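You operate a simulated robot arm through the tools that you are given. There is no shell and no other tool. Be economical: measure what you need, move in short steps, check, and stop when the job is done.

Carry out the task below with a simulated two-armed robot. There is one attempt and no reset: what you move stays moved.

## Task
Pick up the green-capped cartridge with one hand, pass it to the other hand and put it on the packing bench top.
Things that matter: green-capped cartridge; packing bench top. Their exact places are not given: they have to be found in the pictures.

It is judged by the outcome, as a careful person would: the job done as asked, and still so three seconds after it is handed in. It fails if anything else is knocked over, pushed out of place, dropped, spilled or broken.

## Robot
Two 7-joint arms with two-finger parallel grippers on one trunk, on a base that drives. Base frame: it is fixed to the floor where the robot stands at the start and does not move with it; the origin is under the middle of the robot, x ahead of it, y to its left, z up; the surface under the hand at the start is at about z = 800. Units: mm, degrees, N and s.
The left shoulder is at the start at [70, 134, 1126], the right one opposite. With the tool pointing down near the work surface each hand reaches from about 100 to 640 mm from the robot's upright axis, wherever it stands, measured 20 degrees to its own side. Places, roughly: packing bench top [-1400, 600, 800]. Payload 1.57 kg a hand.
Tool frame (each hand has its own): the origin (TCP) lies between the finger pads and is the grasp point; the fingertips stand 30 mm ahead of it; z points along the fingers, y is the line along which they close. The gripper opens to 80 mm. The fingers are 17 mm wide and 12 mm thick; the gripper's body (40 by 82 mm) begins 80 mm behind the TCP.
Orientation is that of the tool frame in the base frame, as a unit quaternion [w, x, y, z]. With the fingers straight down and closing along the base's y, the tool's x points along the base's -x, its y along +y and its z along -z.

## Interface
- The arms move only by the tool send_rows. It takes "left_series", "right_series" or both (then of equal length, played together; a hand with none holds still); each is a list of rows, each a list of 6 numbers: the shift along the tool's x, y, z in mm, then the turn, a rotation vector about the tool's x, y, z in degrees. In form: [[x, y, z, ax, ay, az], ...]. A call has 1 to 10 rows; each row is the pose to reach, as a shift and turn from the pose commanded when the call began, along the tool's axes at that moment. "left_claw" and "right_claw" are, for a hand that has rows, the gripper command, from -1 (shut) to 1 (fully open), values between in proportion, set as the call begins (left out, the last holds). A row lasts 0.2 s, in which the tool goes at most 50 mm and 8.6 degrees; a call with a longer step from one row to the next is refused whole, and so is a gripper value outside its range. Where a pose cannot be reached the arm comes as near as it can. A force on the tool above 40 N (or 10 N above the force at the start of the call, whichever is more), or a blocked arm, ends the call early, and 0.2 s more pass. The fingers move at their own pace (about 153 mm/s each) and stop on an object; they squeeze with about 36 N. The grip force told is the motor's: it shows also when the fingers shut on nothing. Time passes only in rows, and 0.2 s behind the last, so rows that repeat a pose let the fingers close. It gives the time, the measured TCP pose, the force on the tool (base axes), the opening and the grip force at its end, in the units of the frame above (readings bear some noise), with the torque about the TCP (base axes, N m) and any sound that the robot's microphone picked up, and new pictures: "views" is both (left out), scene, wrist or none (wrist: the cameras of the hands that moved).
- Cameras (640 x 400 px; columns grow to the right, rows downward): "scene" is now at [135.2, 24.5, 1357.3]; the picture's right is [0.27, -0.96, 0.00], its down [-0.55, -0.15, -0.82] and it looks along [0.79, 0.22, -0.57] (base axes); focal length 260 px, centre (320, 200). "left" rides on the left gripper at [72, 7, -122] in its tool frame; the picture's right is [-0.09, 1.00, 0.00], its down [-0.84, -0.08, -0.54] and it looks along [-0.54, -0.05, 0.84] (tool axes); focal length 238 px, centre (320, 200). "right" rides on the right gripper at [72, -7, -122] in its tool frame; the picture's right is [0.09, 1.00, 0.00], its down [-0.84, 0.08, -0.54] and it looks along [-0.54, 0.05, 0.84] (tool axes); focal length 238 px, centre (320, 200).
- raise_lower(by): slides the trunk up (or, below 0, down) by that many mm; the arms and the scene camera ride with it, the base frame stays. It gives what a move gives, with no picture.
- roll_base(legs): drives the robot by 1 to 6 legs, each [ahead, left, turn to the left] in mm, mm and degrees, along the robot's own axes; the way and the turn of a leg run together, so that a leg with both is an arc; at most 1500 mm and 180 degrees a leg. The arms and the cameras ride along, it lands a little off, and it stops where it bumps. It gives what a move gives, and a new picture of the scene camera.
- aim_head(pan, tilt): turns the head with the scene camera to pan (to the left, within 86 degrees either way) and tilt (down, from -29 to 69), counted from straight ahead of the robot. It gives what a move gives, and a new picture of the scene camera.
- pixel_to_xyz(camera, pixels): for up to 12 pixels [column, row] of the newest picture of that camera ("zoom" is the newest enlarged one), the place [x, y, z] in the base frame of the surface seen there, good to about 2 mm. It takes no simulated time.
- zoom(camera, box): a new picture of the part [left, top, right, bottom] of that camera's present view, enlarged. It takes no simulated time.
- close_job(): hands the job in; it is judged then, once.

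Work in short steps. Measure before you move; look again where a grasp or a placing could have gone wrong, and mend it. You have 80 turns and 260 pictures in all, those below and enlarged ones among them. Open the grippers and draw the arms clear of the work before you hand the job in, unless the task says otherwise; then end with one line.

The tools are called after "Request:" as name(argument=value, ...) on one line, values as JSON. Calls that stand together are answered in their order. send_rows: Moves the arms, as the interface text tells. Its arguments: {"type":"object","properties":{"left_series":{"type":"array","items":{"type":"array","items":{"type":"number"}}},"left_claw":{"type":"number"},"right_series":{"type":"array","items":{"type":"array","items":{"type":"number"}}},"right_claw":{"type":"number"},"views":{"type":"string","enum":["both","scene","wrist","none"]}},"required":[]} The other tools are called the same way: raise_lower (by) slides the trunk up or down; roll_base (legs) drives the base; aim_head (pan, tilt) turns the head that bears the scene camera; pixel_to_xyz (camera, pixels) gives the place of the surface under pixels of a picture; zoom (camera, box) takes an enlarged picture of a part of a camera's view; close_job () hands the job in.

At the start:

```text
clock: 0.0
left_eef_pos: [398.6, 390.5, 1131.4]
left_tool_rot: [0.001, 0.0, 1.0, 0.0]
left_wrist_force: [1.1, 0.6, -0.6]
left_moment: [0.04, 0.01, -0.01]
left_width: 80.1
left_grasp_force: 0.0
right_eef_pos: [423.6, -36.4, 1074.8]
right_tool_rot: [0.0, 0.0, 1.0, 0.0]
right_wrist_force: [-0.3, -0.1, -0.2]
right_moment: [-0.02, -0.02, 0.01]
right_width: 80.2
right_grasp_force: 0.0
trunk travel left (down, up): [-700.0, 240.0]
robot x, y, heading: [0.7, -0.5, -0.2]
head pan, tilt: [15.8, 34.5]
```

scene: 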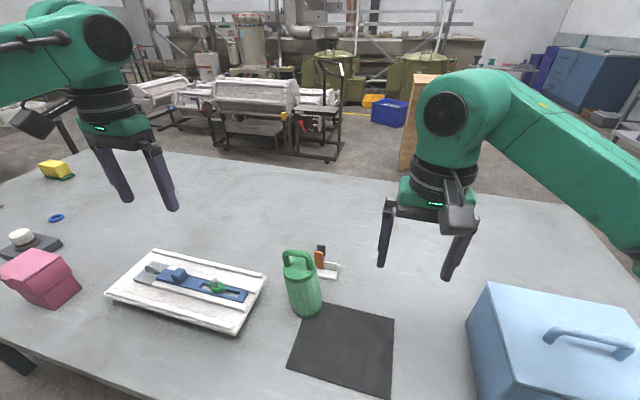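
right: 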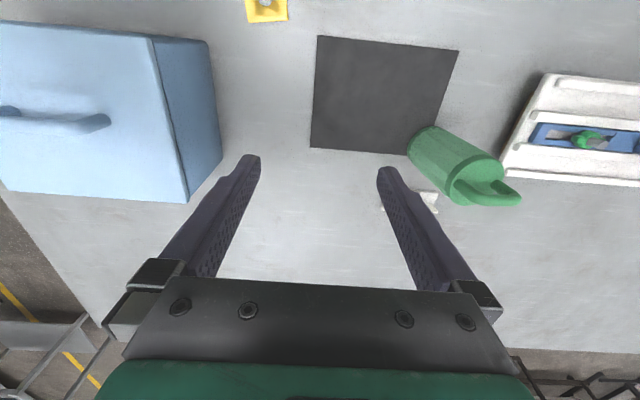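
left: 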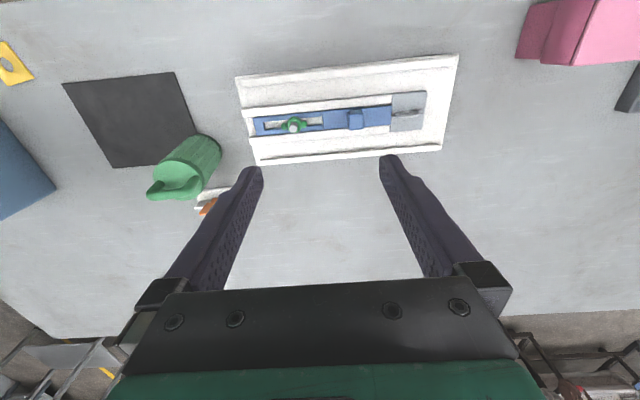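

I'll zoom in on the tray with the blue piece and green cap near (200,285), and on the green canister near (300,285), to tell which one is the cartridge.

Request:
zoom(camera="scene", box=[100, 230, 360, 392])

Request:
zoom(camera="left", box=[220, 40, 480, 200])

```text
2.46 times, centred on (230, 311) of scene
```

zoom: 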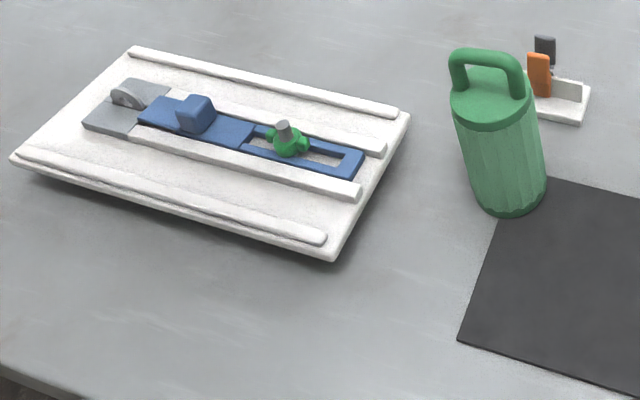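

```text
2.46 times, centred on (350, 120) of left
```

zoom: 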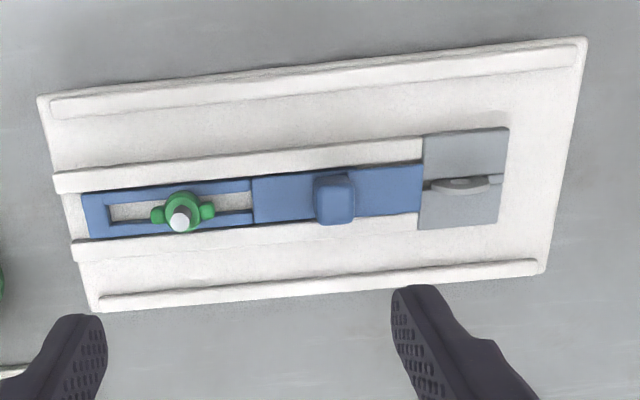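

The green part in the slot could be a clamp or the cartridge, so I'll look closer at it, at the orange and grey item, and at the rest of the bench.

Request:
zoom(camera="scene", box=[180, 265, 260, 315])

Request:
zoom(camera="left", box=[245, 85, 373, 165])

Request:
zoom(camera="scene", box=[0, 150, 128, 320])

Request:
zoom(camera="scene", box=[280, 230, 360, 290])

Request:
aim_head(pan=0, tilt=60)

```text
8.00 times, centred on (220, 290) of scene
```

zoom: 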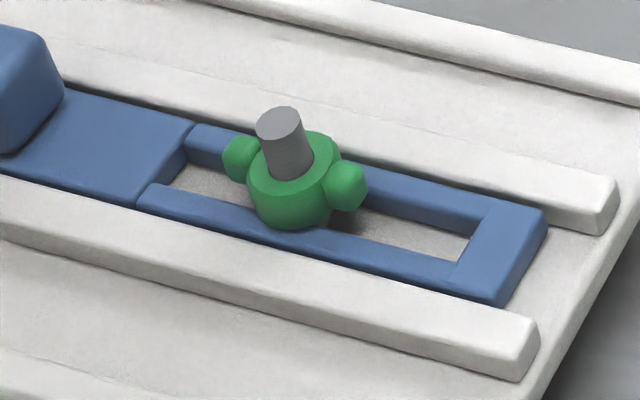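

```text
5.00 times, centred on (309, 125) of left
```

zoom: 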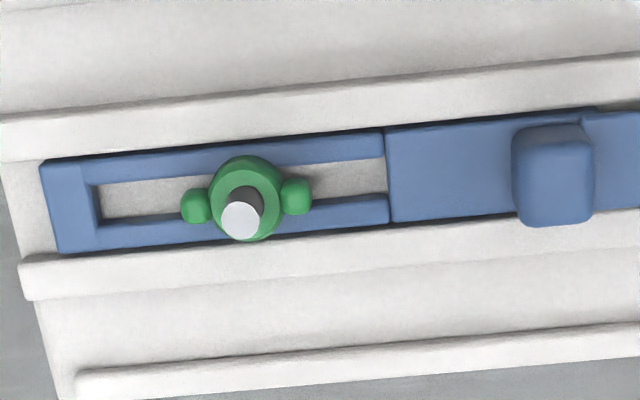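

```text
2.35 times, centred on (64, 235) of scene
```

zoom: 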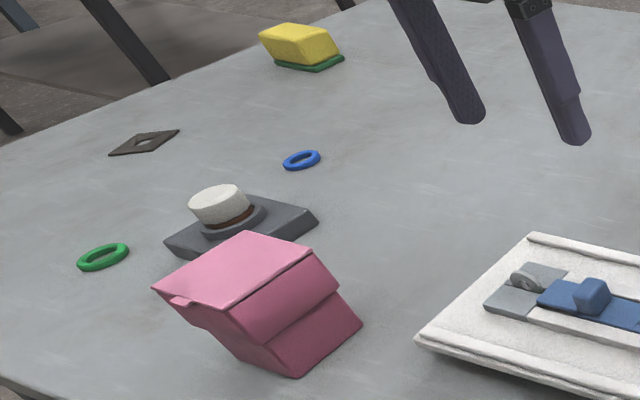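

```text
6.67 times, centred on (320, 260) of scene
```

zoom: 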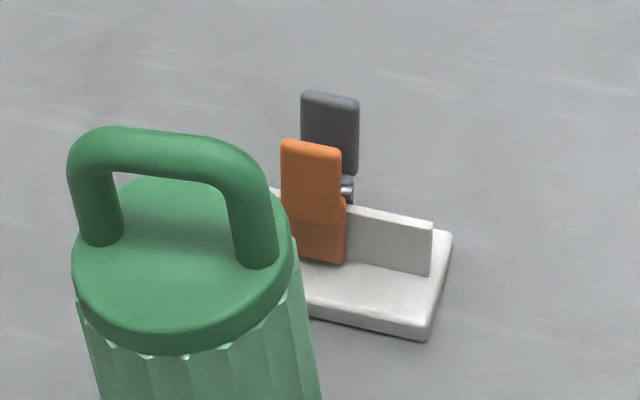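

```text
clock: 0.9
left_eef_pos: [399.4, 391.8, 1130.3]
left_tool_rot: [0.001, 0.001, 1.0, -0.001]
left_wrist_force: [-0.3, -0.8, 0.4]
left_moment: [-0.03, 0.03, 0.0]
left_width: 80.3
left_grasp_force: 0.1
right_eef_pos: [424.0, -36.5, 1075.6]
right_tool_rot: [-0.001, 0.001, 1.0, 0.0]
right_wrist_force: [-0.3, 0.2, 0.2]
right_moment: [0.05, 0.02, 0.02]
right_width: 80.2
right_grasp_force: 0.0
trunk travel left (down, up): [-700.0, 240.0]
robot x, y, heading: [-1.0, -0.1, -0.1]
head pan, tilt: [0.0, 60.0]
```

scene: 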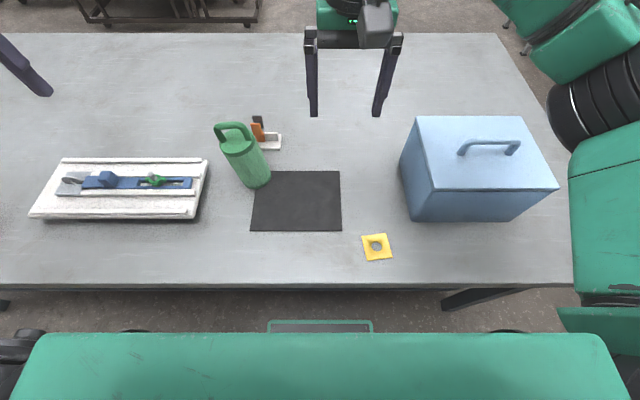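

The ribbed green canister with the darker cap and handle at (240,155) looks like the cartridge. I'll measure its geometry.

Request:
zoom(camera="scene", box=[200, 105, 300, 195])

Request:
pixel_to_xyz(camera="scene", pixels=[[240, 140], [218, 131], [235, 126], [250, 138], [249, 162], [258, 186], [240, 182], [258, 120], [270, 140], [257, 130], [262, 163], [300, 200]])

```text
4.44 times, centred on (250, 150) of scene
```

zoom: 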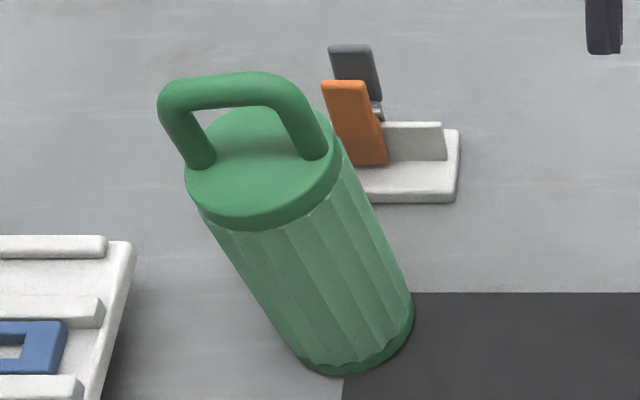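

```text
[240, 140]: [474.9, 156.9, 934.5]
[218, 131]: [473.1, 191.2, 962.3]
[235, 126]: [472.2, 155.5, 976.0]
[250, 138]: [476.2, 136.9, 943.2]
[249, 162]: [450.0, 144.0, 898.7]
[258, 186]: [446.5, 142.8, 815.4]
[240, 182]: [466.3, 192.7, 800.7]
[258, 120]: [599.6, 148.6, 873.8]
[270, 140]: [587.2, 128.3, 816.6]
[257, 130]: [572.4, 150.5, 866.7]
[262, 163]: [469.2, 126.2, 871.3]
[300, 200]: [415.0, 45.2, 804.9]
```

The cartridge stands upright near (478,160), with its handle bar along y. I'll measure the handle and cap edges more finely in the zoom.

Request:
pixel_to_xyz(camera="zoom", pixels=[[180, 92], [220, 80], [260, 80], [220, 96], [200, 155], [315, 145], [260, 170], [255, 118], [200, 195], [330, 170], [265, 220], [330, 260]])

Request:
pixel_to_xyz(camera="left", pixels=[[190, 165], [210, 145], [175, 180], [155, 192], [180, 182], [205, 190]])

```text
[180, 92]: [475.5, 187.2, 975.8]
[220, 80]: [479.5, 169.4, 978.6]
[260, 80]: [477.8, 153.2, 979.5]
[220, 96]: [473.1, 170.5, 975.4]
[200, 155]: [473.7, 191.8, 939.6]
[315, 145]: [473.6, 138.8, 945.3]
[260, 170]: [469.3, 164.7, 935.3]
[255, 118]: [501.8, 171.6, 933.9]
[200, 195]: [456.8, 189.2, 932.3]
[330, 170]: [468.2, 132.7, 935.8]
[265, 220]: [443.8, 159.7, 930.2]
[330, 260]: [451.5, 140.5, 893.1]
```

```text
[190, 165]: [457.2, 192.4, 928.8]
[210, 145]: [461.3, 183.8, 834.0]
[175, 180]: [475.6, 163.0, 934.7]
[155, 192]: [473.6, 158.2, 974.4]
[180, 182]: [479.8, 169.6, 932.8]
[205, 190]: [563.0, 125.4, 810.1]
```

The bar centre is about (479,165,974), the cap diameter about 72 mm and the body about 66 mm. I'll bring the left hand above it while turning the tool 86° about z, and move the right hand aside.

Request:
send_rows(left_series=[[-8, -22.5, 3, 0, 0, 8.6], [-16, -45, 6, 0, 0, 17.2], [-24, -67.5, 9, 0, 0, 25.8], [-32, -90, 12, 0, 0, 34.4], [-40, -112.5, 15, 0, 0, 43], [-48, -135, 18, 0, 0, 51.6], [-56, -157.5, 21, 0, 0, 60.2], [-64, -180, 24, 0, 0, 68.8], [-72, -202.5, 27, 0, 0, 77.4], [-80, -226, 30, 0, 0, 86]], right_series=[[0, -10, 0, 0, 0, 0], [0, -20, 0, 0, 0, 0], [0, -30, 0, 0, 0, 0], [0, -40, 0, 0, 0, 0], [0, -50, 0, 0, 0, 0], [0, -60, 0, 0, 0, 0], [0, -70, 0, 0, 0, 0], [0, -80, 0, 0, 0, 0], [0, -90, 0, 0, 0, 0], [0, -100, 0, 0, 0, 0]], left_claw=1)

```text
clock: 3.1
left_eef_pos: [479.2, 163.9, 1102.7]
left_tool_rot: [0.0, 0.683, 0.73, 0.0]
left_wrist_force: [0.0, 0.4, 0.5]
left_moment: [0.05, 0.0, 0.0]
left_width: 80.0
left_grasp_force: 0.0
right_eef_pos: [423.0, -139.1, 1074.2]
right_tool_rot: [0.0, 0.0, 1.0, 0.001]
right_wrist_force: [0.7, -0.1, 0.5]
right_moment: [0.03, -0.01, -0.01]
right_width: 79.9
right_grasp_force: 0.0
trunk travel left (down, up): [-700.0, 240.0]
robot x, y, heading: [2.4, -1.1, 0.2]
head pan, tilt: [0.0, 60.0]
```

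scene: 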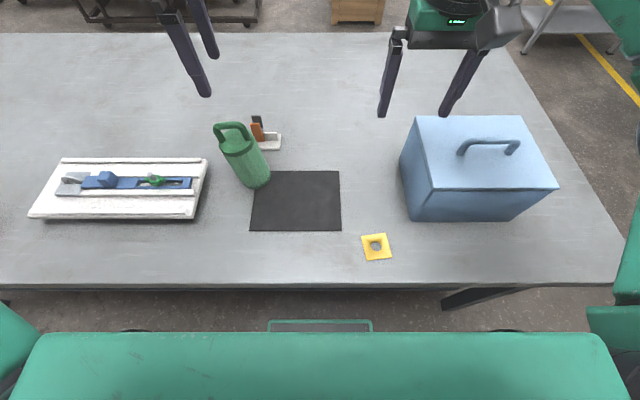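
right: 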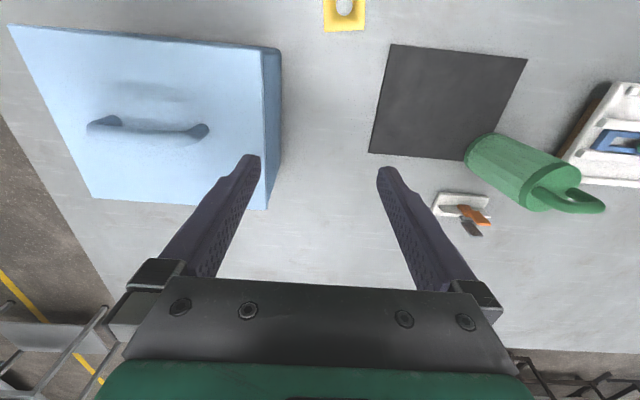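
left: 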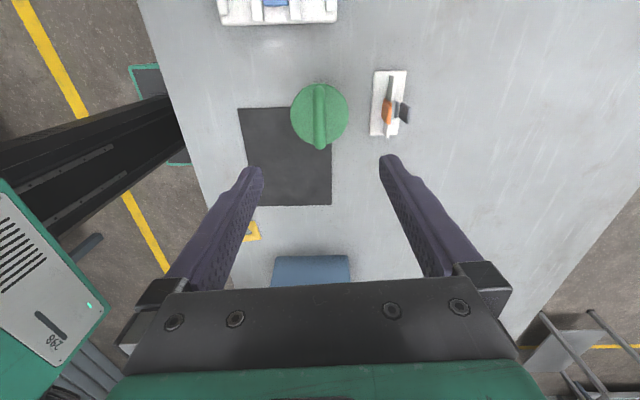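

The handle is centred between the left fingers, in line with the bar. I'll finish the turn and go down to z≈975.

Request:
send_rows(left_series=[[0, 0, 25, 0, 0, 4], [0, 0, 50, 0, 0, 4], [0, 0, 75, 0, 0, 4], [0, 0, 100, 0, 0, 4], [0, 0, 115, 0, 0, 4], [0, 0, 127, 0, 0, 4], [0, 0, 127, 0, 0, 4]], views="wrist")

```text
clock: 4.7
left_eef_pos: [477.8, 164.6, 973.6]
left_tool_rot: [-0.001, 0.707, 0.708, -0.001]
left_wrist_force: [-0.4, -0.8, -1.0]
left_moment: [0.01, 0.03, -0.01]
left_width: 80.2
left_grasp_force: 0.1
right_eef_pos: [424.0, -138.0, 1073.1]
right_tool_rot: [0.001, 0.0, 1.0, 0.001]
right_wrist_force: [-0.8, 0.3, 0.1]
right_moment: [0.01, 0.02, 0.01]
right_width: 79.9
right_grasp_force: 0.0
trunk travel left (down, up): [-700.0, 240.0]
robot x, y, heading: [0.8, -2.1, 0.2]
head pan, tilt: [0.0, 60.0]
```

left: 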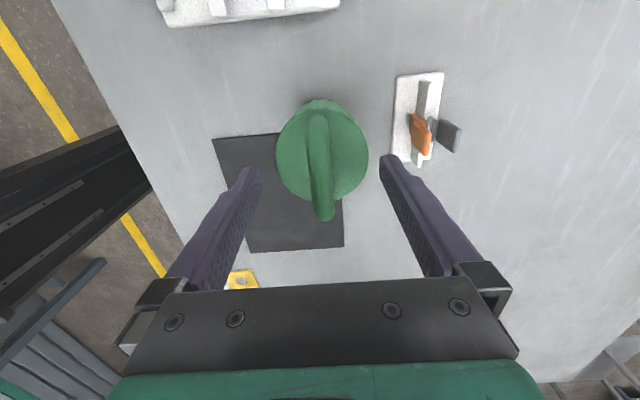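

The TCP projects to about (320,191), on the bar. I'll close the left fingers.

Request:
send_rows(left_series=[[0, 0, 0, 0, 0, 0], [0, 0, 0, 0, 0, 0], [0, 0, 0, 0, 0, 0], [0, 0, 0, 0, 0, 0]], left_claw=-1, views="wrist")

```text
clock: 5.7
left_eef_pos: [478.9, 164.3, 974.7]
left_tool_rot: [-0.001, 0.708, 0.707, 0.0]
left_wrist_force: [0.7, 0.8, 0.2]
left_moment: [-0.02, -0.06, 0.0]
left_width: 13.9
left_grasp_force: 30.5
right_eef_pos: [423.5, -138.5, 1074.2]
right_tool_rot: [0.0, -0.001, 1.0, 0.0]
right_wrist_force: [0.3, 1.2, -0.4]
right_moment: [0.0, 0.02, -0.01]
right_width: 79.9
right_grasp_force: 0.1
trunk travel left (down, up): [-700.0, 240.0]
robot x, y, heading: [3.0, -1.7, -0.1]
head pan, tilt: [0.0, 60.0]
```

left: 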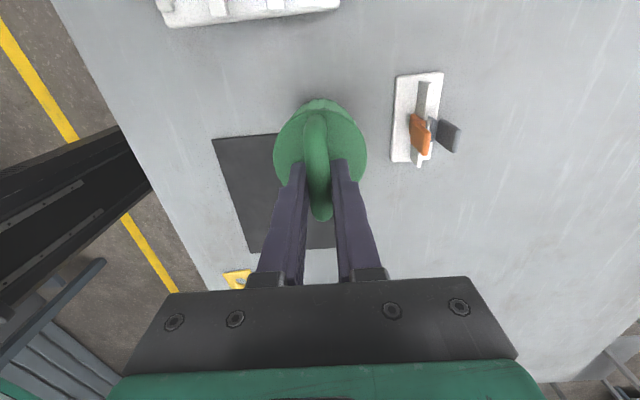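

The grip is at 13.9 mm on the bar. I'll lift gently 30 mm, then to 150 mm, checking the load.

Request:
send_rows(left_series=[[0, 0, -8, 0, 0, 0], [0, 0, -18, 0, 0, 0], [0, 0, -30, 0, 0, 0], [0, 0, -50, 0, 0, 0], [0, 0, -75, 0, 0, 0], [0, 0, -100, 0, 0, 0], [0, 0, -125, 0, 0, 0], [0, 0, -145, 0, 0, 0], [0, 0, -150, 0, 0, 0]])

```text
clock: 7.7
left_eef_pos: [478.3, 165.9, 1125.1]
left_tool_rot: [0.001, 0.707, 0.707, 0.0]
left_wrist_force: [-0.1, 0.4, -1.4]
left_moment: [-0.01, 0.03, 0.04]
left_width: 13.6
left_grasp_force: 30.2
right_eef_pos: [422.0, -136.8, 1074.2]
right_tool_rot: [0.0, 0.0, 1.0, 0.001]
right_wrist_force: [0.3, -0.2, -0.4]
right_moment: [0.0, 0.01, 0.02]
right_width: 79.7
right_grasp_force: 0.1
trunk travel left (down, up): [-700.0, 240.0]
robot x, y, heading: [0.0, 1.3, 0.0]
head pan, tilt: [0.0, 60.0]
```

scene: 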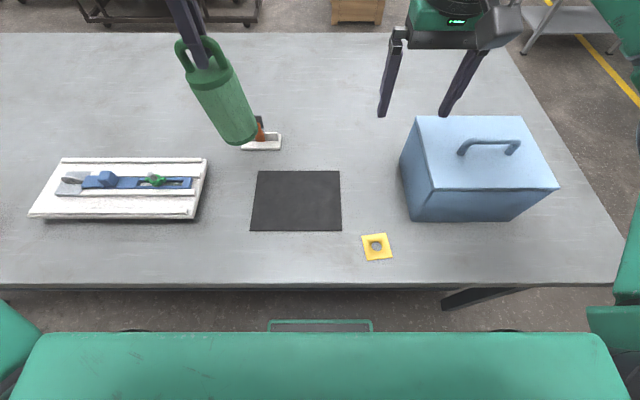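
left: 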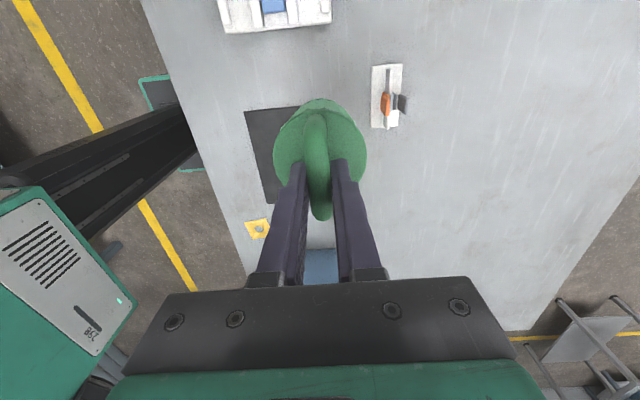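

The cartridge is held and hanging straight. I'll bring it to about (450,80) with the left hand. The right hand goes to a pre-grasp at (330,80,996), tilted 45° forward.

Request:
send_rows(left_series=[[-8.6, -2.8, 0, 0, 0, 0], [-17.2, -5.6, 0, 0, 0, 0], [-25.8, -8.4, 0, 0, 0, 0], [-34.4, -11.2, 0, 0, 0, 0], [-43, -14, 0, 0, 0, 0], [-51.6, -16.8, 0, 0, 0, 0], [-60.2, -19.6, 0, 0, 0, 0], [-68.8, -22.4, 0, 0, 0, 0], [-77.4, -25.2, 0, 0, 0, 0], [-86, -28, 0, 0, 0, 0]], right_series=[[9.3, 21.8, 7.8, 0, -4.5, 0], [18.6, 43.6, 15.6, 0, -9, 0], [27.9, 65.4, 23.4, 0, -13.5, 0], [37.2, 87.2, 31.2, 0, -18, 0], [46.5, 109, 39, 0, -22.5, 0], [55.8, 130.8, 46.8, 0, -27, 0], [65.1, 152.6, 54.6, 0, -31.5, 0], [74.4, 174.4, 62.4, 0, -36, 0], [83.7, 196.2, 70.2, 0, -40.5, 0], [93, 217.5, 78, 0, -45, 0]], right_claw=1)

```text
clock: 9.9
left_eef_pos: [454.1, 107.6, 1123.3]
left_tool_rot: [0.0, 0.707, 0.708, -0.001]
left_wrist_force: [0.3, 0.3, -2.3]
left_moment: [0.0, -0.02, -0.01]
left_width: 13.5
left_grasp_force: 30.2
left hand out of reach, approached as far as the arm can: row 8, 9, 10
right_eef_pos: [330.8, 81.5, 996.2]
right_tool_rot: [0.384, 0.0, 0.923, 0.0]
right_wrist_force: [-0.4, 0.0, 0.6]
right_moment: [0.0, -0.02, -0.04]
right_width: 79.9
right_grasp_force: 0.1
trunk travel left (down, up): [-700.0, 240.0]
robot x, y, heading: [-1.4, 0.2, -0.1]
head pan, tilt: [0.0, 60.0]
```

scene: 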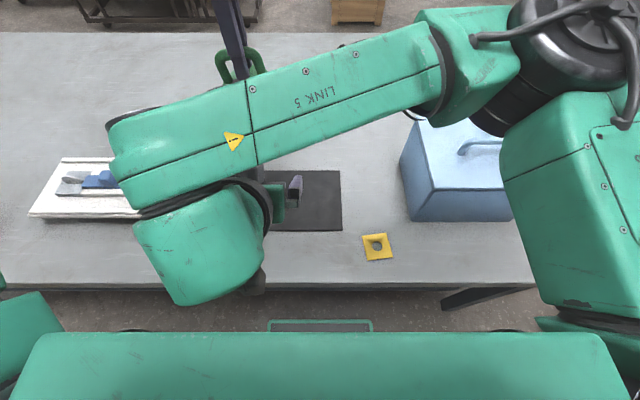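
right: 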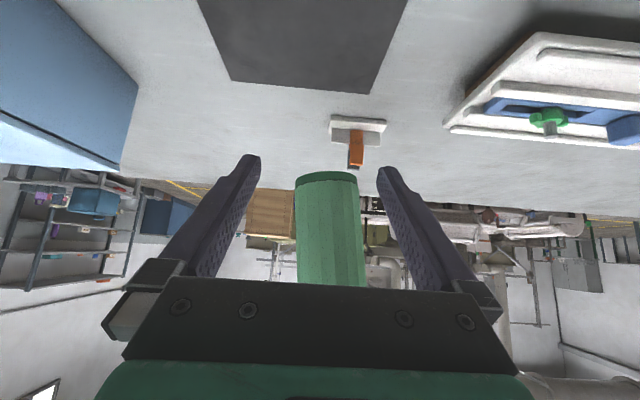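
left: 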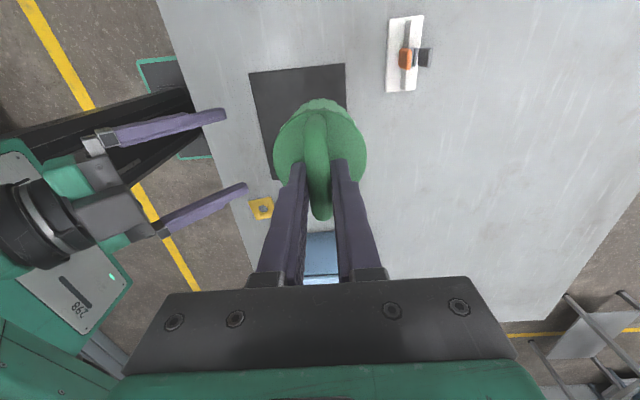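

The left hand stopped at y=107.6, its reach limit, so I'll align the right hand to the cartridge. First I'll measure its body in the right view (edges at columns ~297 and ~362).

Request:
pixel_to_xyz(camera="right", pixels=[[298, 190], [328, 190], [356, 190], [300, 240], [330, 240], [361, 240], [328, 175], [332, 275]])

```text
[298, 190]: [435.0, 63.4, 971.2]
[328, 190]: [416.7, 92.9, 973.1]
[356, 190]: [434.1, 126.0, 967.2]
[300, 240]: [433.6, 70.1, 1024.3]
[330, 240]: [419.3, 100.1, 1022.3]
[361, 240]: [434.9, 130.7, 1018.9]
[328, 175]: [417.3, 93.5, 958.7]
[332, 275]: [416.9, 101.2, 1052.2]
```

The cartridge centre at z≈996 is about (452, 97.5), leaning roughly 6°. I'll shift the right hand 16 mm in y, then move it straight forward in x.

Request:
send_rows(right_series=[[0, 16, 0, 0, 0, 0], [-12, 16, 12, 0, 0, 0], [-28, 16, 28, 0, 0, 0], [-44, 16, 44, 0, 0, 0], [-60, 16, 60, 0, 0, 0], [-74, 16, 74, 0, 0, 0], [-85, 16, 85, 0, 0, 0], [-85, 16, 85, 0, 0, 0]])

```text
clock: 11.7
left_eef_pos: [455.1, 105.8, 1121.5]
left_tool_rot: [0.001, 0.707, 0.708, 0.0]
left_wrist_force: [11.4, -1.4, -5.3]
left_moment: [-0.01, -0.57, -0.04]
left_width: 13.8
left_grasp_force: 30.3
right_eef_pos: [451.1, 96.0, 997.0]
right_tool_rot: [0.383, -0.001, 0.924, 0.001]
right_wrist_force: [-11.8, 0.2, 2.7]
right_moment: [0.0, -0.86, 0.12]
right_width: 80.1
right_grasp_force: 0.1
trunk travel left (down, up): [-700.0, 240.0]
robot x, y, heading: [1.6, -3.6, -0.2]
head pan, tilt: [0.0, 60.0]
```

scene: 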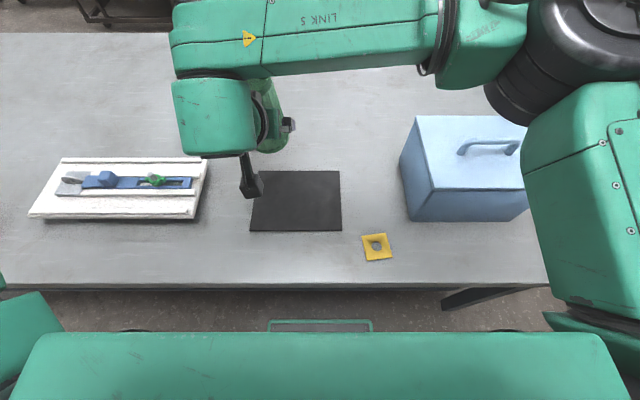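
right: 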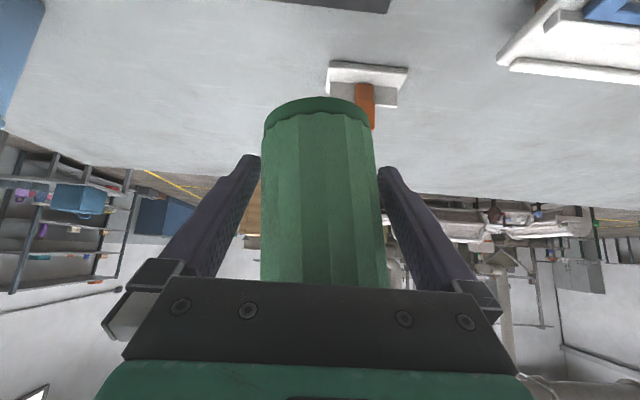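

There is an 11 N push along x, so the palm is just touching the cartridge. I'll back off 14 mm in −x and check the force before closing.

Request:
send_rows(right_series=[[5, 0, -5, 0, 0, 0], [10, 0, -10, 0, 0, 0], [10, 0, -10, 0, 0, 0]], views="wrist")

```text
clock: 12.5
left_eef_pos: [455.8, 105.5, 1123.2]
left_tool_rot: [-0.001, 0.707, 0.707, -0.001]
left_wrist_force: [0.2, -0.3, -2.5]
left_moment: [0.02, 0.0, -0.01]
left_width: 13.7
left_grasp_force: 30.3
right_eef_pos: [438.0, 96.2, 996.0]
right_tool_rot: [0.383, 0.001, 0.924, 0.0]
right_wrist_force: [0.8, -0.5, 0.6]
right_moment: [0.02, -0.01, 0.03]
right_width: 80.0
right_grasp_force: 0.1
trunk travel left (down, up): [-700.0, 240.0]
robot x, y, heading: [2.2, 1.4, -0.0]
head pan, tilt: [0.0, 60.0]
```

right: 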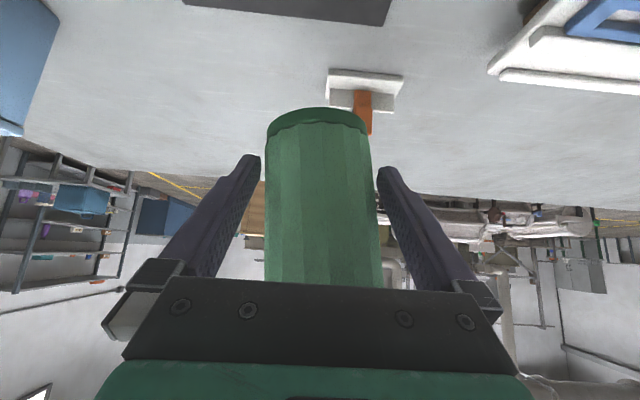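

Contact is gone. I'll measure the body's position again before closing.

Request:
pixel_to_xyz(camera="right", pixels=[[268, 150], [318, 125], [318, 150], [366, 150], [267, 230], [322, 230], [376, 230], [322, 270], [318, 110]])

```text
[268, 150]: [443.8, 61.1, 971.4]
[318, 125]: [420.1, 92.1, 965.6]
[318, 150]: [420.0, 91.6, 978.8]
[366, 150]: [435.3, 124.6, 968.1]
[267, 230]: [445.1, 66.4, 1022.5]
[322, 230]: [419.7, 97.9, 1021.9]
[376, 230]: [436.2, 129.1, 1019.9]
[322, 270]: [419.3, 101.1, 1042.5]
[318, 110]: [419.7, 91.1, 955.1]
```

The body centre is (453, 95) and its bottom z≈953. I'll nudge forward 5 mm for better pad contact, then close.

Request:
send_rows(right_series=[[-3.5, 0, 3.5, 0, 0, 0], [-3.5, 0, 3.5, 0, 0, 0]], views="none")

Request:
send_rows(right_series=[[0, 0, 0, 0, 0, 0], [0, 0, 0, 0, 0, 0], [0, 0, 0, 0, 0, 0], [0, 0, 0, 0, 0, 0]], right_claw=-1, views="wrist")

```text
clock: 13.1
left_eef_pos: [454.0, 105.0, 1122.3]
left_tool_rot: [0.0, 0.707, 0.707, -0.001]
left_wrist_force: [-0.5, -0.1, -3.2]
left_moment: [0.0, -0.02, 0.01]
left_width: 13.7
left_grasp_force: 30.5
right_eef_pos: [442.3, 96.2, 997.3]
right_tool_rot: [0.383, 0.0, 0.924, 0.001]
right_wrist_force: [-0.1, 0.4, -0.1]
right_moment: [0.03, 0.03, 0.03]
right_width: 79.9
right_grasp_force: 0.0
trunk travel left (down, up): [-700.0, 240.0]
robot x, y, heading: [1.2, 1.8, 0.2]
head pan, tilt: [0.0, 60.0]
```

```text
clock: 14.1
left_eef_pos: [454.5, 104.9, 1123.2]
left_tool_rot: [0.0, 0.707, 0.707, -0.001]
left_wrist_force: [0.2, -3.9, -2.5]
left_moment: [0.52, -0.08, -0.02]
left_width: 13.5
left_grasp_force: 30.2
right_eef_pos: [442.9, 95.3, 997.0]
right_tool_rot: [0.383, -0.001, 0.924, 0.0]
right_wrist_force: [0.2, 2.7, 0.0]
right_moment: [-0.9, 0.05, 0.09]
right_width: 72.1
right_grasp_force: 36.2
trunk travel left (down, up): [-700.0, 240.0]
robot x, y, heading: [-1.3, -2.1, 0.0]
head pan, tilt: [0.0, 60.0]
```

right: 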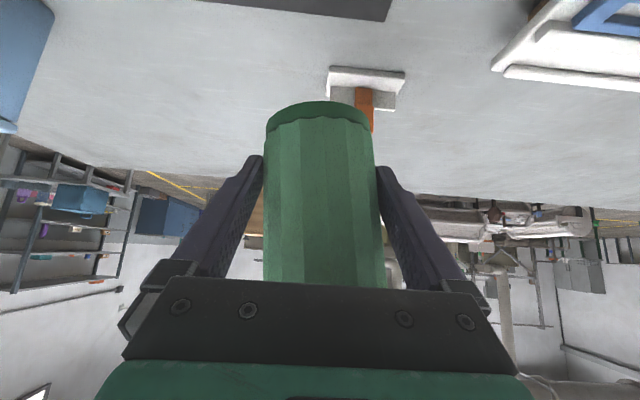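

Width 72 mm and a 0.9 N·m moment suggest the pads grip the leaning body askew. I'll reopen, roll the right hand 6° about base x to match the lean, and close again.

Request:
send_rows(right_series=[[0, 0, 0, 0, 0, 0], [0, 0, 0, 2, 0, -2], [0, 0, 0, 4.2, 0, -4.2], [0, 0, 0, 4.2, 0, -4.2]], right_claw=1, views="wrist")

```text
clock: 15.1
left_eef_pos: [455.1, 104.4, 1122.6]
left_tool_rot: [0.0, 0.707, 0.707, 0.0]
left_wrist_force: [0.1, 0.2, -2.9]
left_moment: [0.02, 0.0, 0.01]
left_width: 13.4
left_grasp_force: 29.8
right_eef_pos: [441.9, 96.2, 995.2]
right_tool_rot: [0.381, -0.02, 0.923, -0.048]
right_wrist_force: [0.1, -0.3, -0.2]
right_moment: [0.0, -0.01, -0.05]
right_width: 80.1
right_grasp_force: 0.0
trunk travel left (down, up): [-700.0, 240.0]
robot x, y, heading: [2.5, -0.4, -0.2]
head pan, tilt: [0.0, 60.0]
```

right: 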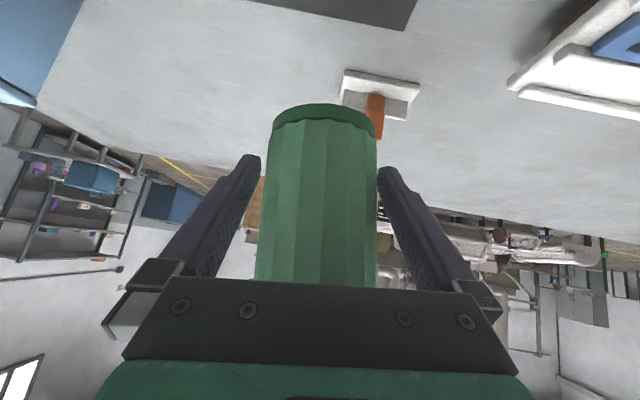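

The body looks different now, so I'll re-measure its lean.

Request:
pixel_to_xyz(camera="right", pixels=[[322, 130], [322, 150], [318, 230], [316, 270], [274, 150], [374, 150], [264, 230], [374, 230]])

Request:
zoom(camera="right", box=[200, 80, 440, 300])

```text
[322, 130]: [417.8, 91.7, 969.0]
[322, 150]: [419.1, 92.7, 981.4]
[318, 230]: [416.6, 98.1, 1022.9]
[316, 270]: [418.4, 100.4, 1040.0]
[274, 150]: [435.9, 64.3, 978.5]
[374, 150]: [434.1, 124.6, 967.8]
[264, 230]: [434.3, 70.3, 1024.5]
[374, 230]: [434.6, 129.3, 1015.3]
```

```text
1.82 times, centred on (320, 190) of right
```

zoom: 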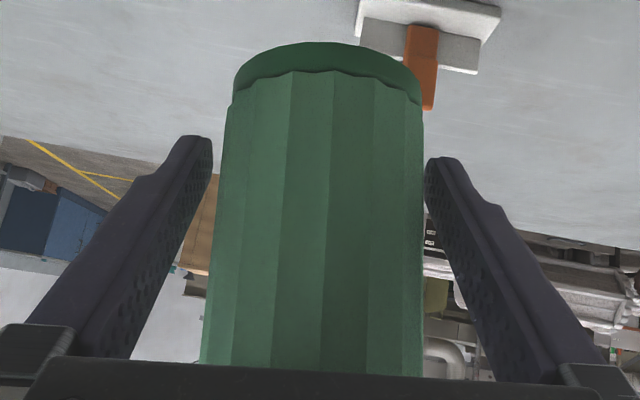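

The lean is about 6°, and after the roll the body axis matches the tool once the camera's 5° yaw is counted. Closing the right gripper.

Request:
send_rows(right_series=[[0, 0, 0, 0, 0, 0], [0, 0, 0, 0, 0, 0], [0, 0, 0, 0, 0, 0], [0, 0, 0, 0, 0, 0]], right_claw=-1, views="wrist")

```text
clock: 16.1
left_eef_pos: [454.7, 105.3, 1122.6]
left_tool_rot: [0.0, 0.707, 0.707, 0.0]
left_wrist_force: [-1.1, -7.4, -0.9]
left_moment: [0.01, 0.02, 0.01]
left_width: 13.5
left_grasp_force: 30.2
right_eef_pos: [441.6, 96.6, 996.4]
right_tool_rot: [0.383, -0.021, 0.922, -0.048]
right_wrist_force: [1.4, 7.2, 0.3]
right_moment: [-0.92, 0.19, 0.06]
right_width: 69.2
right_grasp_force: 35.7
trunk travel left (down, up): [-700.0, 240.0]
robot x, y, heading: [1.7, -1.8, 0.0]
head pan, tilt: [0.0, 60.0]
```

right: 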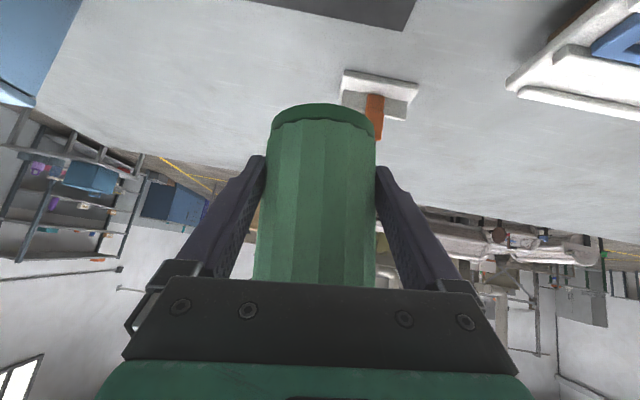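

The grip is good: 69 mm, 36 N. Now I'll open the left gripper, then rise.

Request:
send_rows(left_series=[[0, 0, 0, 0, 0, 0], [0, 0, 0, 0, 0, 0], [0, 0, 0, 0, 0, 0]], left_claw=1, views="both")

```text
clock: 16.9
left_eef_pos: [454.6, 105.2, 1124.4]
left_tool_rot: [0.0, 0.707, 0.707, 0.0]
left_wrist_force: [2.7, 2.8, 2.5]
left_moment: [0.04, 0.1, -0.16]
left_width: 78.7
left_grasp_force: 0.0
right_eef_pos: [442.0, 96.4, 995.7]
right_tool_rot: [0.381, -0.02, 0.923, -0.048]
right_wrist_force: [-2.5, -3.8, -2.8]
right_moment: [0.31, -0.15, 0.15]
right_width: 68.9
right_grasp_force: 36.0
trunk travel left (down, up): [-700.0, 240.0]
robot x, y, heading: [-0.2, 1.7, 0.1]
head pan, tilt: [0.0, 60.0]
```

scene: 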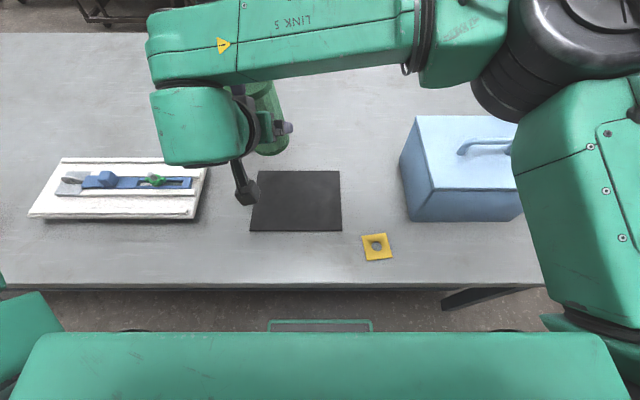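
left: 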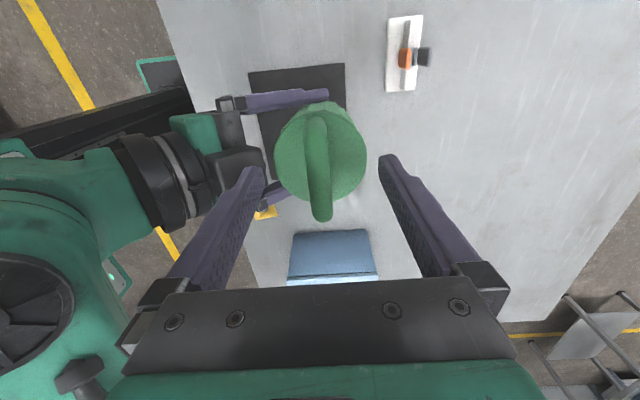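

The bar is free, but the opened left finger lightly touches the right palm (~3 N). I'll narrow the left opening a little and rise straight up.

Request:
send_rows(left_series=[[0, 0, 0, 0, 0, 0], [0, 0, -15, 0, 0, 0], [0, 0, -35, 0, 0, 0], [0, 0, -60, 0, 0, 0], [0, 0, -90, 0, 0, 0], [0, 0, -120, 0, 0, 0], [0, 0, -120, 0, 0, 0]], left_claw=0.4)

```text
clock: 18.5
left_eef_pos: [424.9, 135.3, 1209.3]
left_tool_rot: [0.0, 0.707, 0.707, -0.001]
left_wrist_force: [-0.6, 0.1, -0.3]
left_moment: [-0.02, 0.0, -0.03]
left_width: 55.8
left_grasp_force: 0.0
left hand out of reach, approached as far as the arm can: row 2, 3, 4, 5, 6, 7
right_eef_pos: [442.3, 95.5, 996.1]
right_tool_rot: [0.382, -0.019, 0.923, -0.048]
right_wrist_force: [-0.1, -0.4, -0.2]
right_moment: [0.03, 0.03, 0.0]
right_width: 68.8
right_grasp_force: 36.0
trunk travel left (down, up): [-700.0, 240.0]
robot x, y, heading: [-0.1, -3.0, 0.3]
head pan, tilt: [0.0, 60.0]
```

scene: 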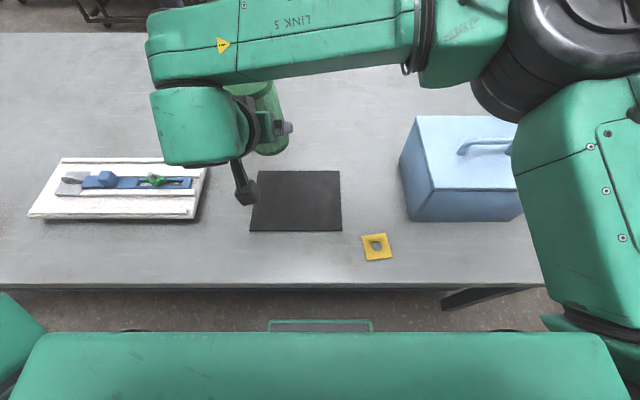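
left: 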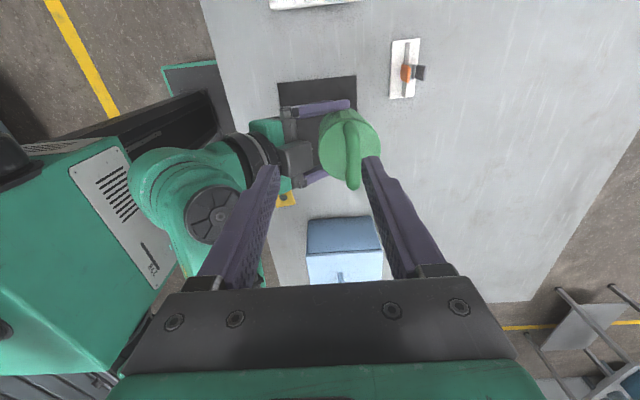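

The transfer worked and the right hand alone holds the cartridge. I'll move the left hand off to its side, then look around for the packing bench.

Request:
send_rows(left_series=[[30, 0, 0, 0, 0, 0], [60, 0, 0, 0, 0, 0], [90, 0, 0, 0, 0, 0], [120, 0, 0, 0, 0, 0], [150, -10, 0, 0, 0, 0], [180, -20, 0, 0, 0, 0], [200, -30, 0, 0, 0, 0]], views="none")

Request:
aim_head(pan=86, tilt=20)

Request:
aim_head(pan=-86, tilt=20)

```text
clock: 20.1
left_eef_pos: [397.4, 335.1, 1210.1]
left_tool_rot: [0.0, 0.707, 0.707, -0.001]
left_wrist_force: [-1.0, -0.3, 0.1]
left_moment: [0.0, -0.02, -0.02]
left_width: 56.0
left_grasp_force: 0.0
right_eef_pos: [439.3, 97.4, 996.3]
right_tool_rot: [0.382, -0.019, 0.923, -0.049]
right_wrist_force: [-0.8, -0.5, -0.6]
right_moment: [-0.05, 0.01, 0.01]
right_width: 68.7
right_grasp_force: 36.4
trunk travel left (down, up): [-700.0, 240.0]
robot x, y, heading: [0.5, 1.3, -0.3]
head pan, tilt: [0.0, 60.0]
```

```text
clock: 21.7
left_eef_pos: [396.6, 334.9, 1210.4]
left_tool_rot: [0.0, 0.707, 0.708, 0.0]
left_wrist_force: [-0.5, -0.5, -0.5]
left_moment: [0.01, 0.01, -0.01]
left_width: 55.9
left_grasp_force: 0.1
right_eef_pos: [443.3, 96.3, 996.2]
right_tool_rot: [0.382, -0.019, 0.923, -0.049]
right_wrist_force: [0.8, -0.2, -0.3]
right_moment: [0.04, 0.02, -0.03]
right_width: 68.8
right_grasp_force: 36.0
trunk travel left (down, up): [-700.0, 240.0]
robot x, y, heading: [-2.6, 0.8, -0.1]
head pan, tilt: [85.9, 20.0]
```

scene: 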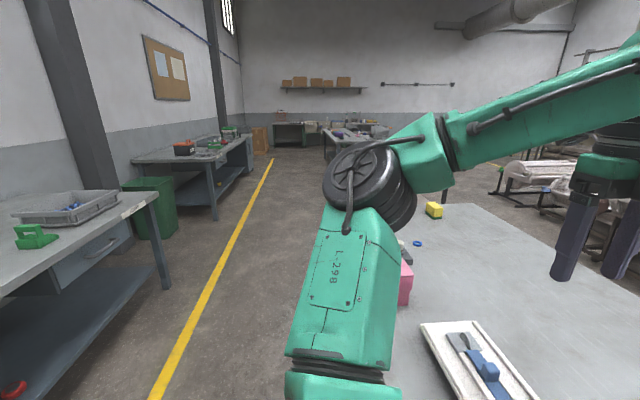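

```text
clock: 24.3
left_eef_pos: [396.2, 333.2, 1210.8]
left_tool_rot: [0.0, 0.707, 0.707, -0.001]
left_wrist_force: [0.6, 0.2, 0.6]
left_moment: [0.01, 0.02, 0.01]
left_width: 55.9
left_grasp_force: 0.0
right_eef_pos: [441.6, 95.5, 995.7]
right_tool_rot: [0.383, -0.02, 0.922, -0.048]
right_wrist_force: [-0.6, 0.0, -0.5]
right_moment: [-0.01, 0.04, -0.01]
right_width: 68.6
right_grasp_force: 36.2
trunk travel left (down, up): [-700.0, 240.0]
robot x, y, heading: [-0.8, 0.7, 0.2]
head pan, tilt: [-85.9, 20.0]
```

scene: 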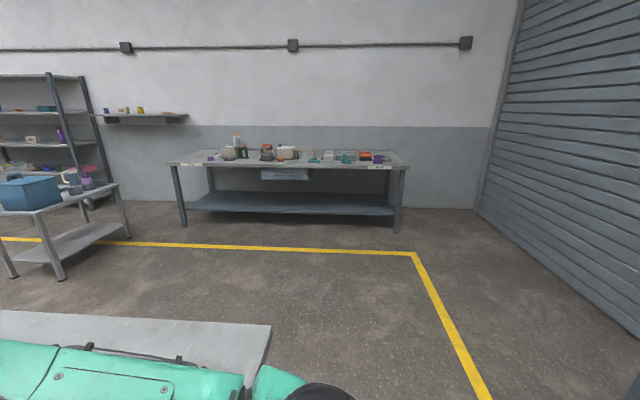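

The bench behind-left at (60,220) in the left-pan picture should be the packing bench. I'll pan back to measure its edges.

Request:
aim_head(pan=86, tilt=30)

Request:
pixel_to_xyz(camera="scene", pixels=[[150, 165], [140, 180], [60, 225], [20, 245], [30, 185], [60, 180], [100, 155], [5, 260], [200, 300], [150, 300], [40, 200]])

```text
clock: 26.9
left_eef_pos: [396.7, 335.0, 1210.5]
left_tool_rot: [0.001, 0.706, 0.708, 0.0]
left_wrist_force: [-0.5, -0.3, 0.1]
left_moment: [0.03, 0.0, -0.01]
left_width: 55.8
left_grasp_force: 0.0
right_eef_pos: [441.2, 96.5, 996.9]
right_tool_rot: [0.382, -0.019, 0.923, -0.049]
right_wrist_force: [0.0, 0.3, 0.1]
right_moment: [-0.03, 0.04, 0.04]
right_width: 68.5
right_grasp_force: 35.7
trunk travel left (down, up): [-700.0, 240.0]
robot x, y, heading: [-3.2, -0.2, -0.0]
head pan, tilt: [85.9, 30.0]
```

scene: 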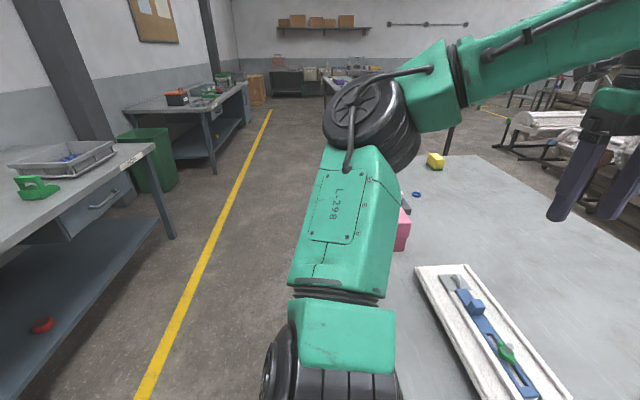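

```text
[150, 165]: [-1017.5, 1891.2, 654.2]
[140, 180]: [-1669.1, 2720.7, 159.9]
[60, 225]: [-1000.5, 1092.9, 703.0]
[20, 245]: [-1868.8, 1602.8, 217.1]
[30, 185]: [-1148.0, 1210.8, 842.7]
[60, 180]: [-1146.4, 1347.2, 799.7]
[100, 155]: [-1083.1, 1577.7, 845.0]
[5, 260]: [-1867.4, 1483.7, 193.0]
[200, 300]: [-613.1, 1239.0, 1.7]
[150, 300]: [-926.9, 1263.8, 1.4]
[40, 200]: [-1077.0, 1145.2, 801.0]
```

The bench top is at z≈800 with its front edge at x≈-1000. I'll back away from the table, turn 180° to the left in place, then look.

Request:
roll_base(legs=[[-375, 0, 0], [0, 0, 90], [0, 0, 90]])

Request:
aim_head(pan=-30, tilt=35)

```text
clock: 37.0
left_eef_pos: [-779.9, -331.3, 1209.2]
left_tool_rot: [-0.001, -0.705, 0.709, 0.0]
left_wrist_force: [0.5, 0.2, 0.6]
left_moment: [0.01, 0.01, -0.01]
left_width: 55.9
left_grasp_force: 0.1
right_eef_pos: [-823.2, -92.3, 997.2]
right_tool_rot: [-0.049, 0.923, 0.017, -0.382]
right_wrist_force: [0.7, 0.2, -0.3]
right_moment: [0.0, -0.01, 0.05]
right_width: 68.8
right_grasp_force: 36.0
trunk travel left (down, up): [-700.0, 240.0]
robot x, y, heading: [-379.2, 1.3, 179.8]
head pan, tilt: [85.9, 30.0]
```

scene: 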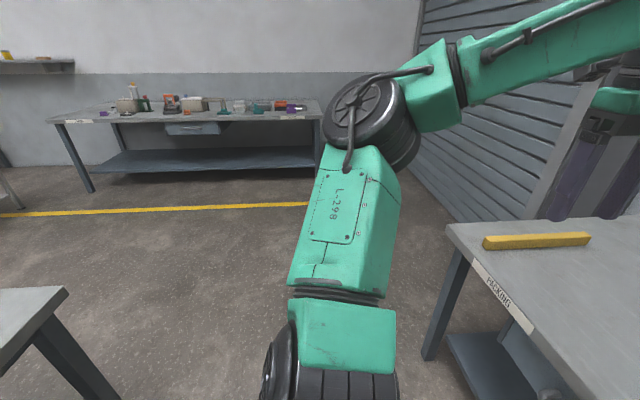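

```text
clock: 38.9
left_eef_pos: [-778.5, -331.2, 1210.3]
left_tool_rot: [0.0, -0.705, 0.709, 0.0]
left_wrist_force: [0.1, 0.5, 0.0]
left_moment: [-0.01, 0.0, 0.02]
left_width: 56.0
left_grasp_force: 0.0
right_eef_pos: [-823.0, -93.5, 995.5]
right_tool_rot: [-0.05, 0.923, 0.017, -0.382]
right_wrist_force: [-0.1, 0.1, 0.1]
right_moment: [0.04, -0.02, 0.04]
right_width: 68.7
right_grasp_force: 35.8
trunk travel left (down, up): [-700.0, 240.0]
robot x, y, heading: [-380.7, 1.3, 179.8]
head pan, tilt: [-30.0, 35.0]
```

scene: 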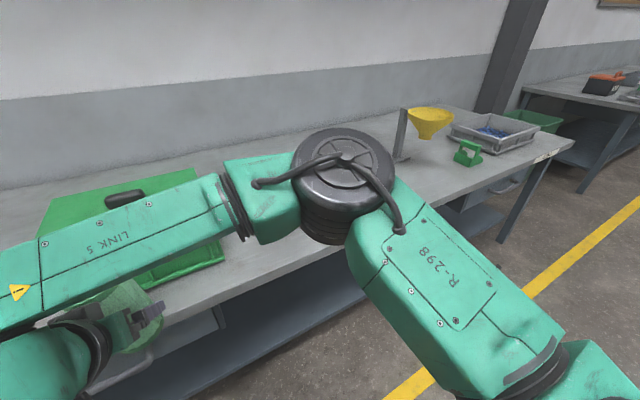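

The bench is labelled PACKING, with a green case at (190,210) and a funnel stand at (415,130). I'll measure the free spots, and look at the left part too.

Request:
pixel_to_xyz(camera="scene", pixels=[[225, 260], [195, 170], [45, 215], [130, 198], [405, 158], [425, 135], [350, 140], [270, 290], [230, 290], [480, 200], [210, 175], [160, 285]])

Request:
aim_head(pan=35, tilt=40)

```text
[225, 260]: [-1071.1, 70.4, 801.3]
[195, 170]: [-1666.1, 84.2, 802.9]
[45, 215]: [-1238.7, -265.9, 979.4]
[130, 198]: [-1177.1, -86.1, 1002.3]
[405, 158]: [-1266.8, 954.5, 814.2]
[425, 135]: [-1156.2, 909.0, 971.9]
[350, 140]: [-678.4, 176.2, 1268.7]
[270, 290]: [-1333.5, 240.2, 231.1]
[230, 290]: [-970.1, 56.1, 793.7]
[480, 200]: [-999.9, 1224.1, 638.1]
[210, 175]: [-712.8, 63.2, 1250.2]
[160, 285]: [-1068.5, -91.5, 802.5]
```

```text
clock: 40.3
left_eef_pos: [-778.3, -331.6, 1209.8]
left_tool_rot: [0.0, -0.705, 0.709, 0.0]
left_wrist_force: [-0.4, 0.4, 0.3]
left_moment: [-0.02, 0.01, -0.03]
left_width: 56.0
left_grasp_force: 0.1
right_eef_pos: [-822.8, -93.3, 996.6]
right_tool_rot: [-0.049, 0.922, 0.017, -0.383]
right_wrist_force: [-0.5, -0.4, -0.5]
right_moment: [-0.02, -0.02, 0.0]
right_width: 68.8
right_grasp_force: 36.0
trunk travel left (down, up): [-700.0, 240.0]
robot x, y, heading: [-380.7, 3.5, 179.5]
head pan, tilt: [35.0, 40.0]
```

scene: 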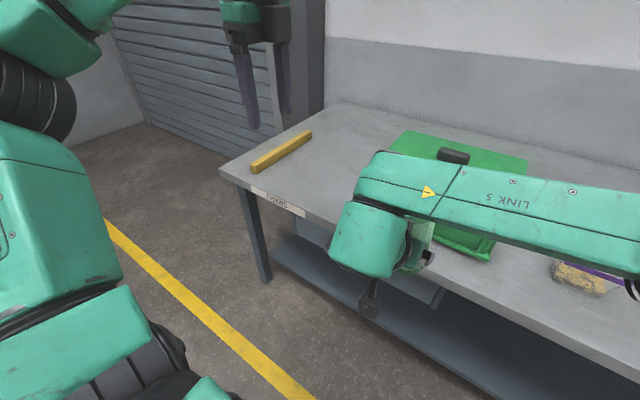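

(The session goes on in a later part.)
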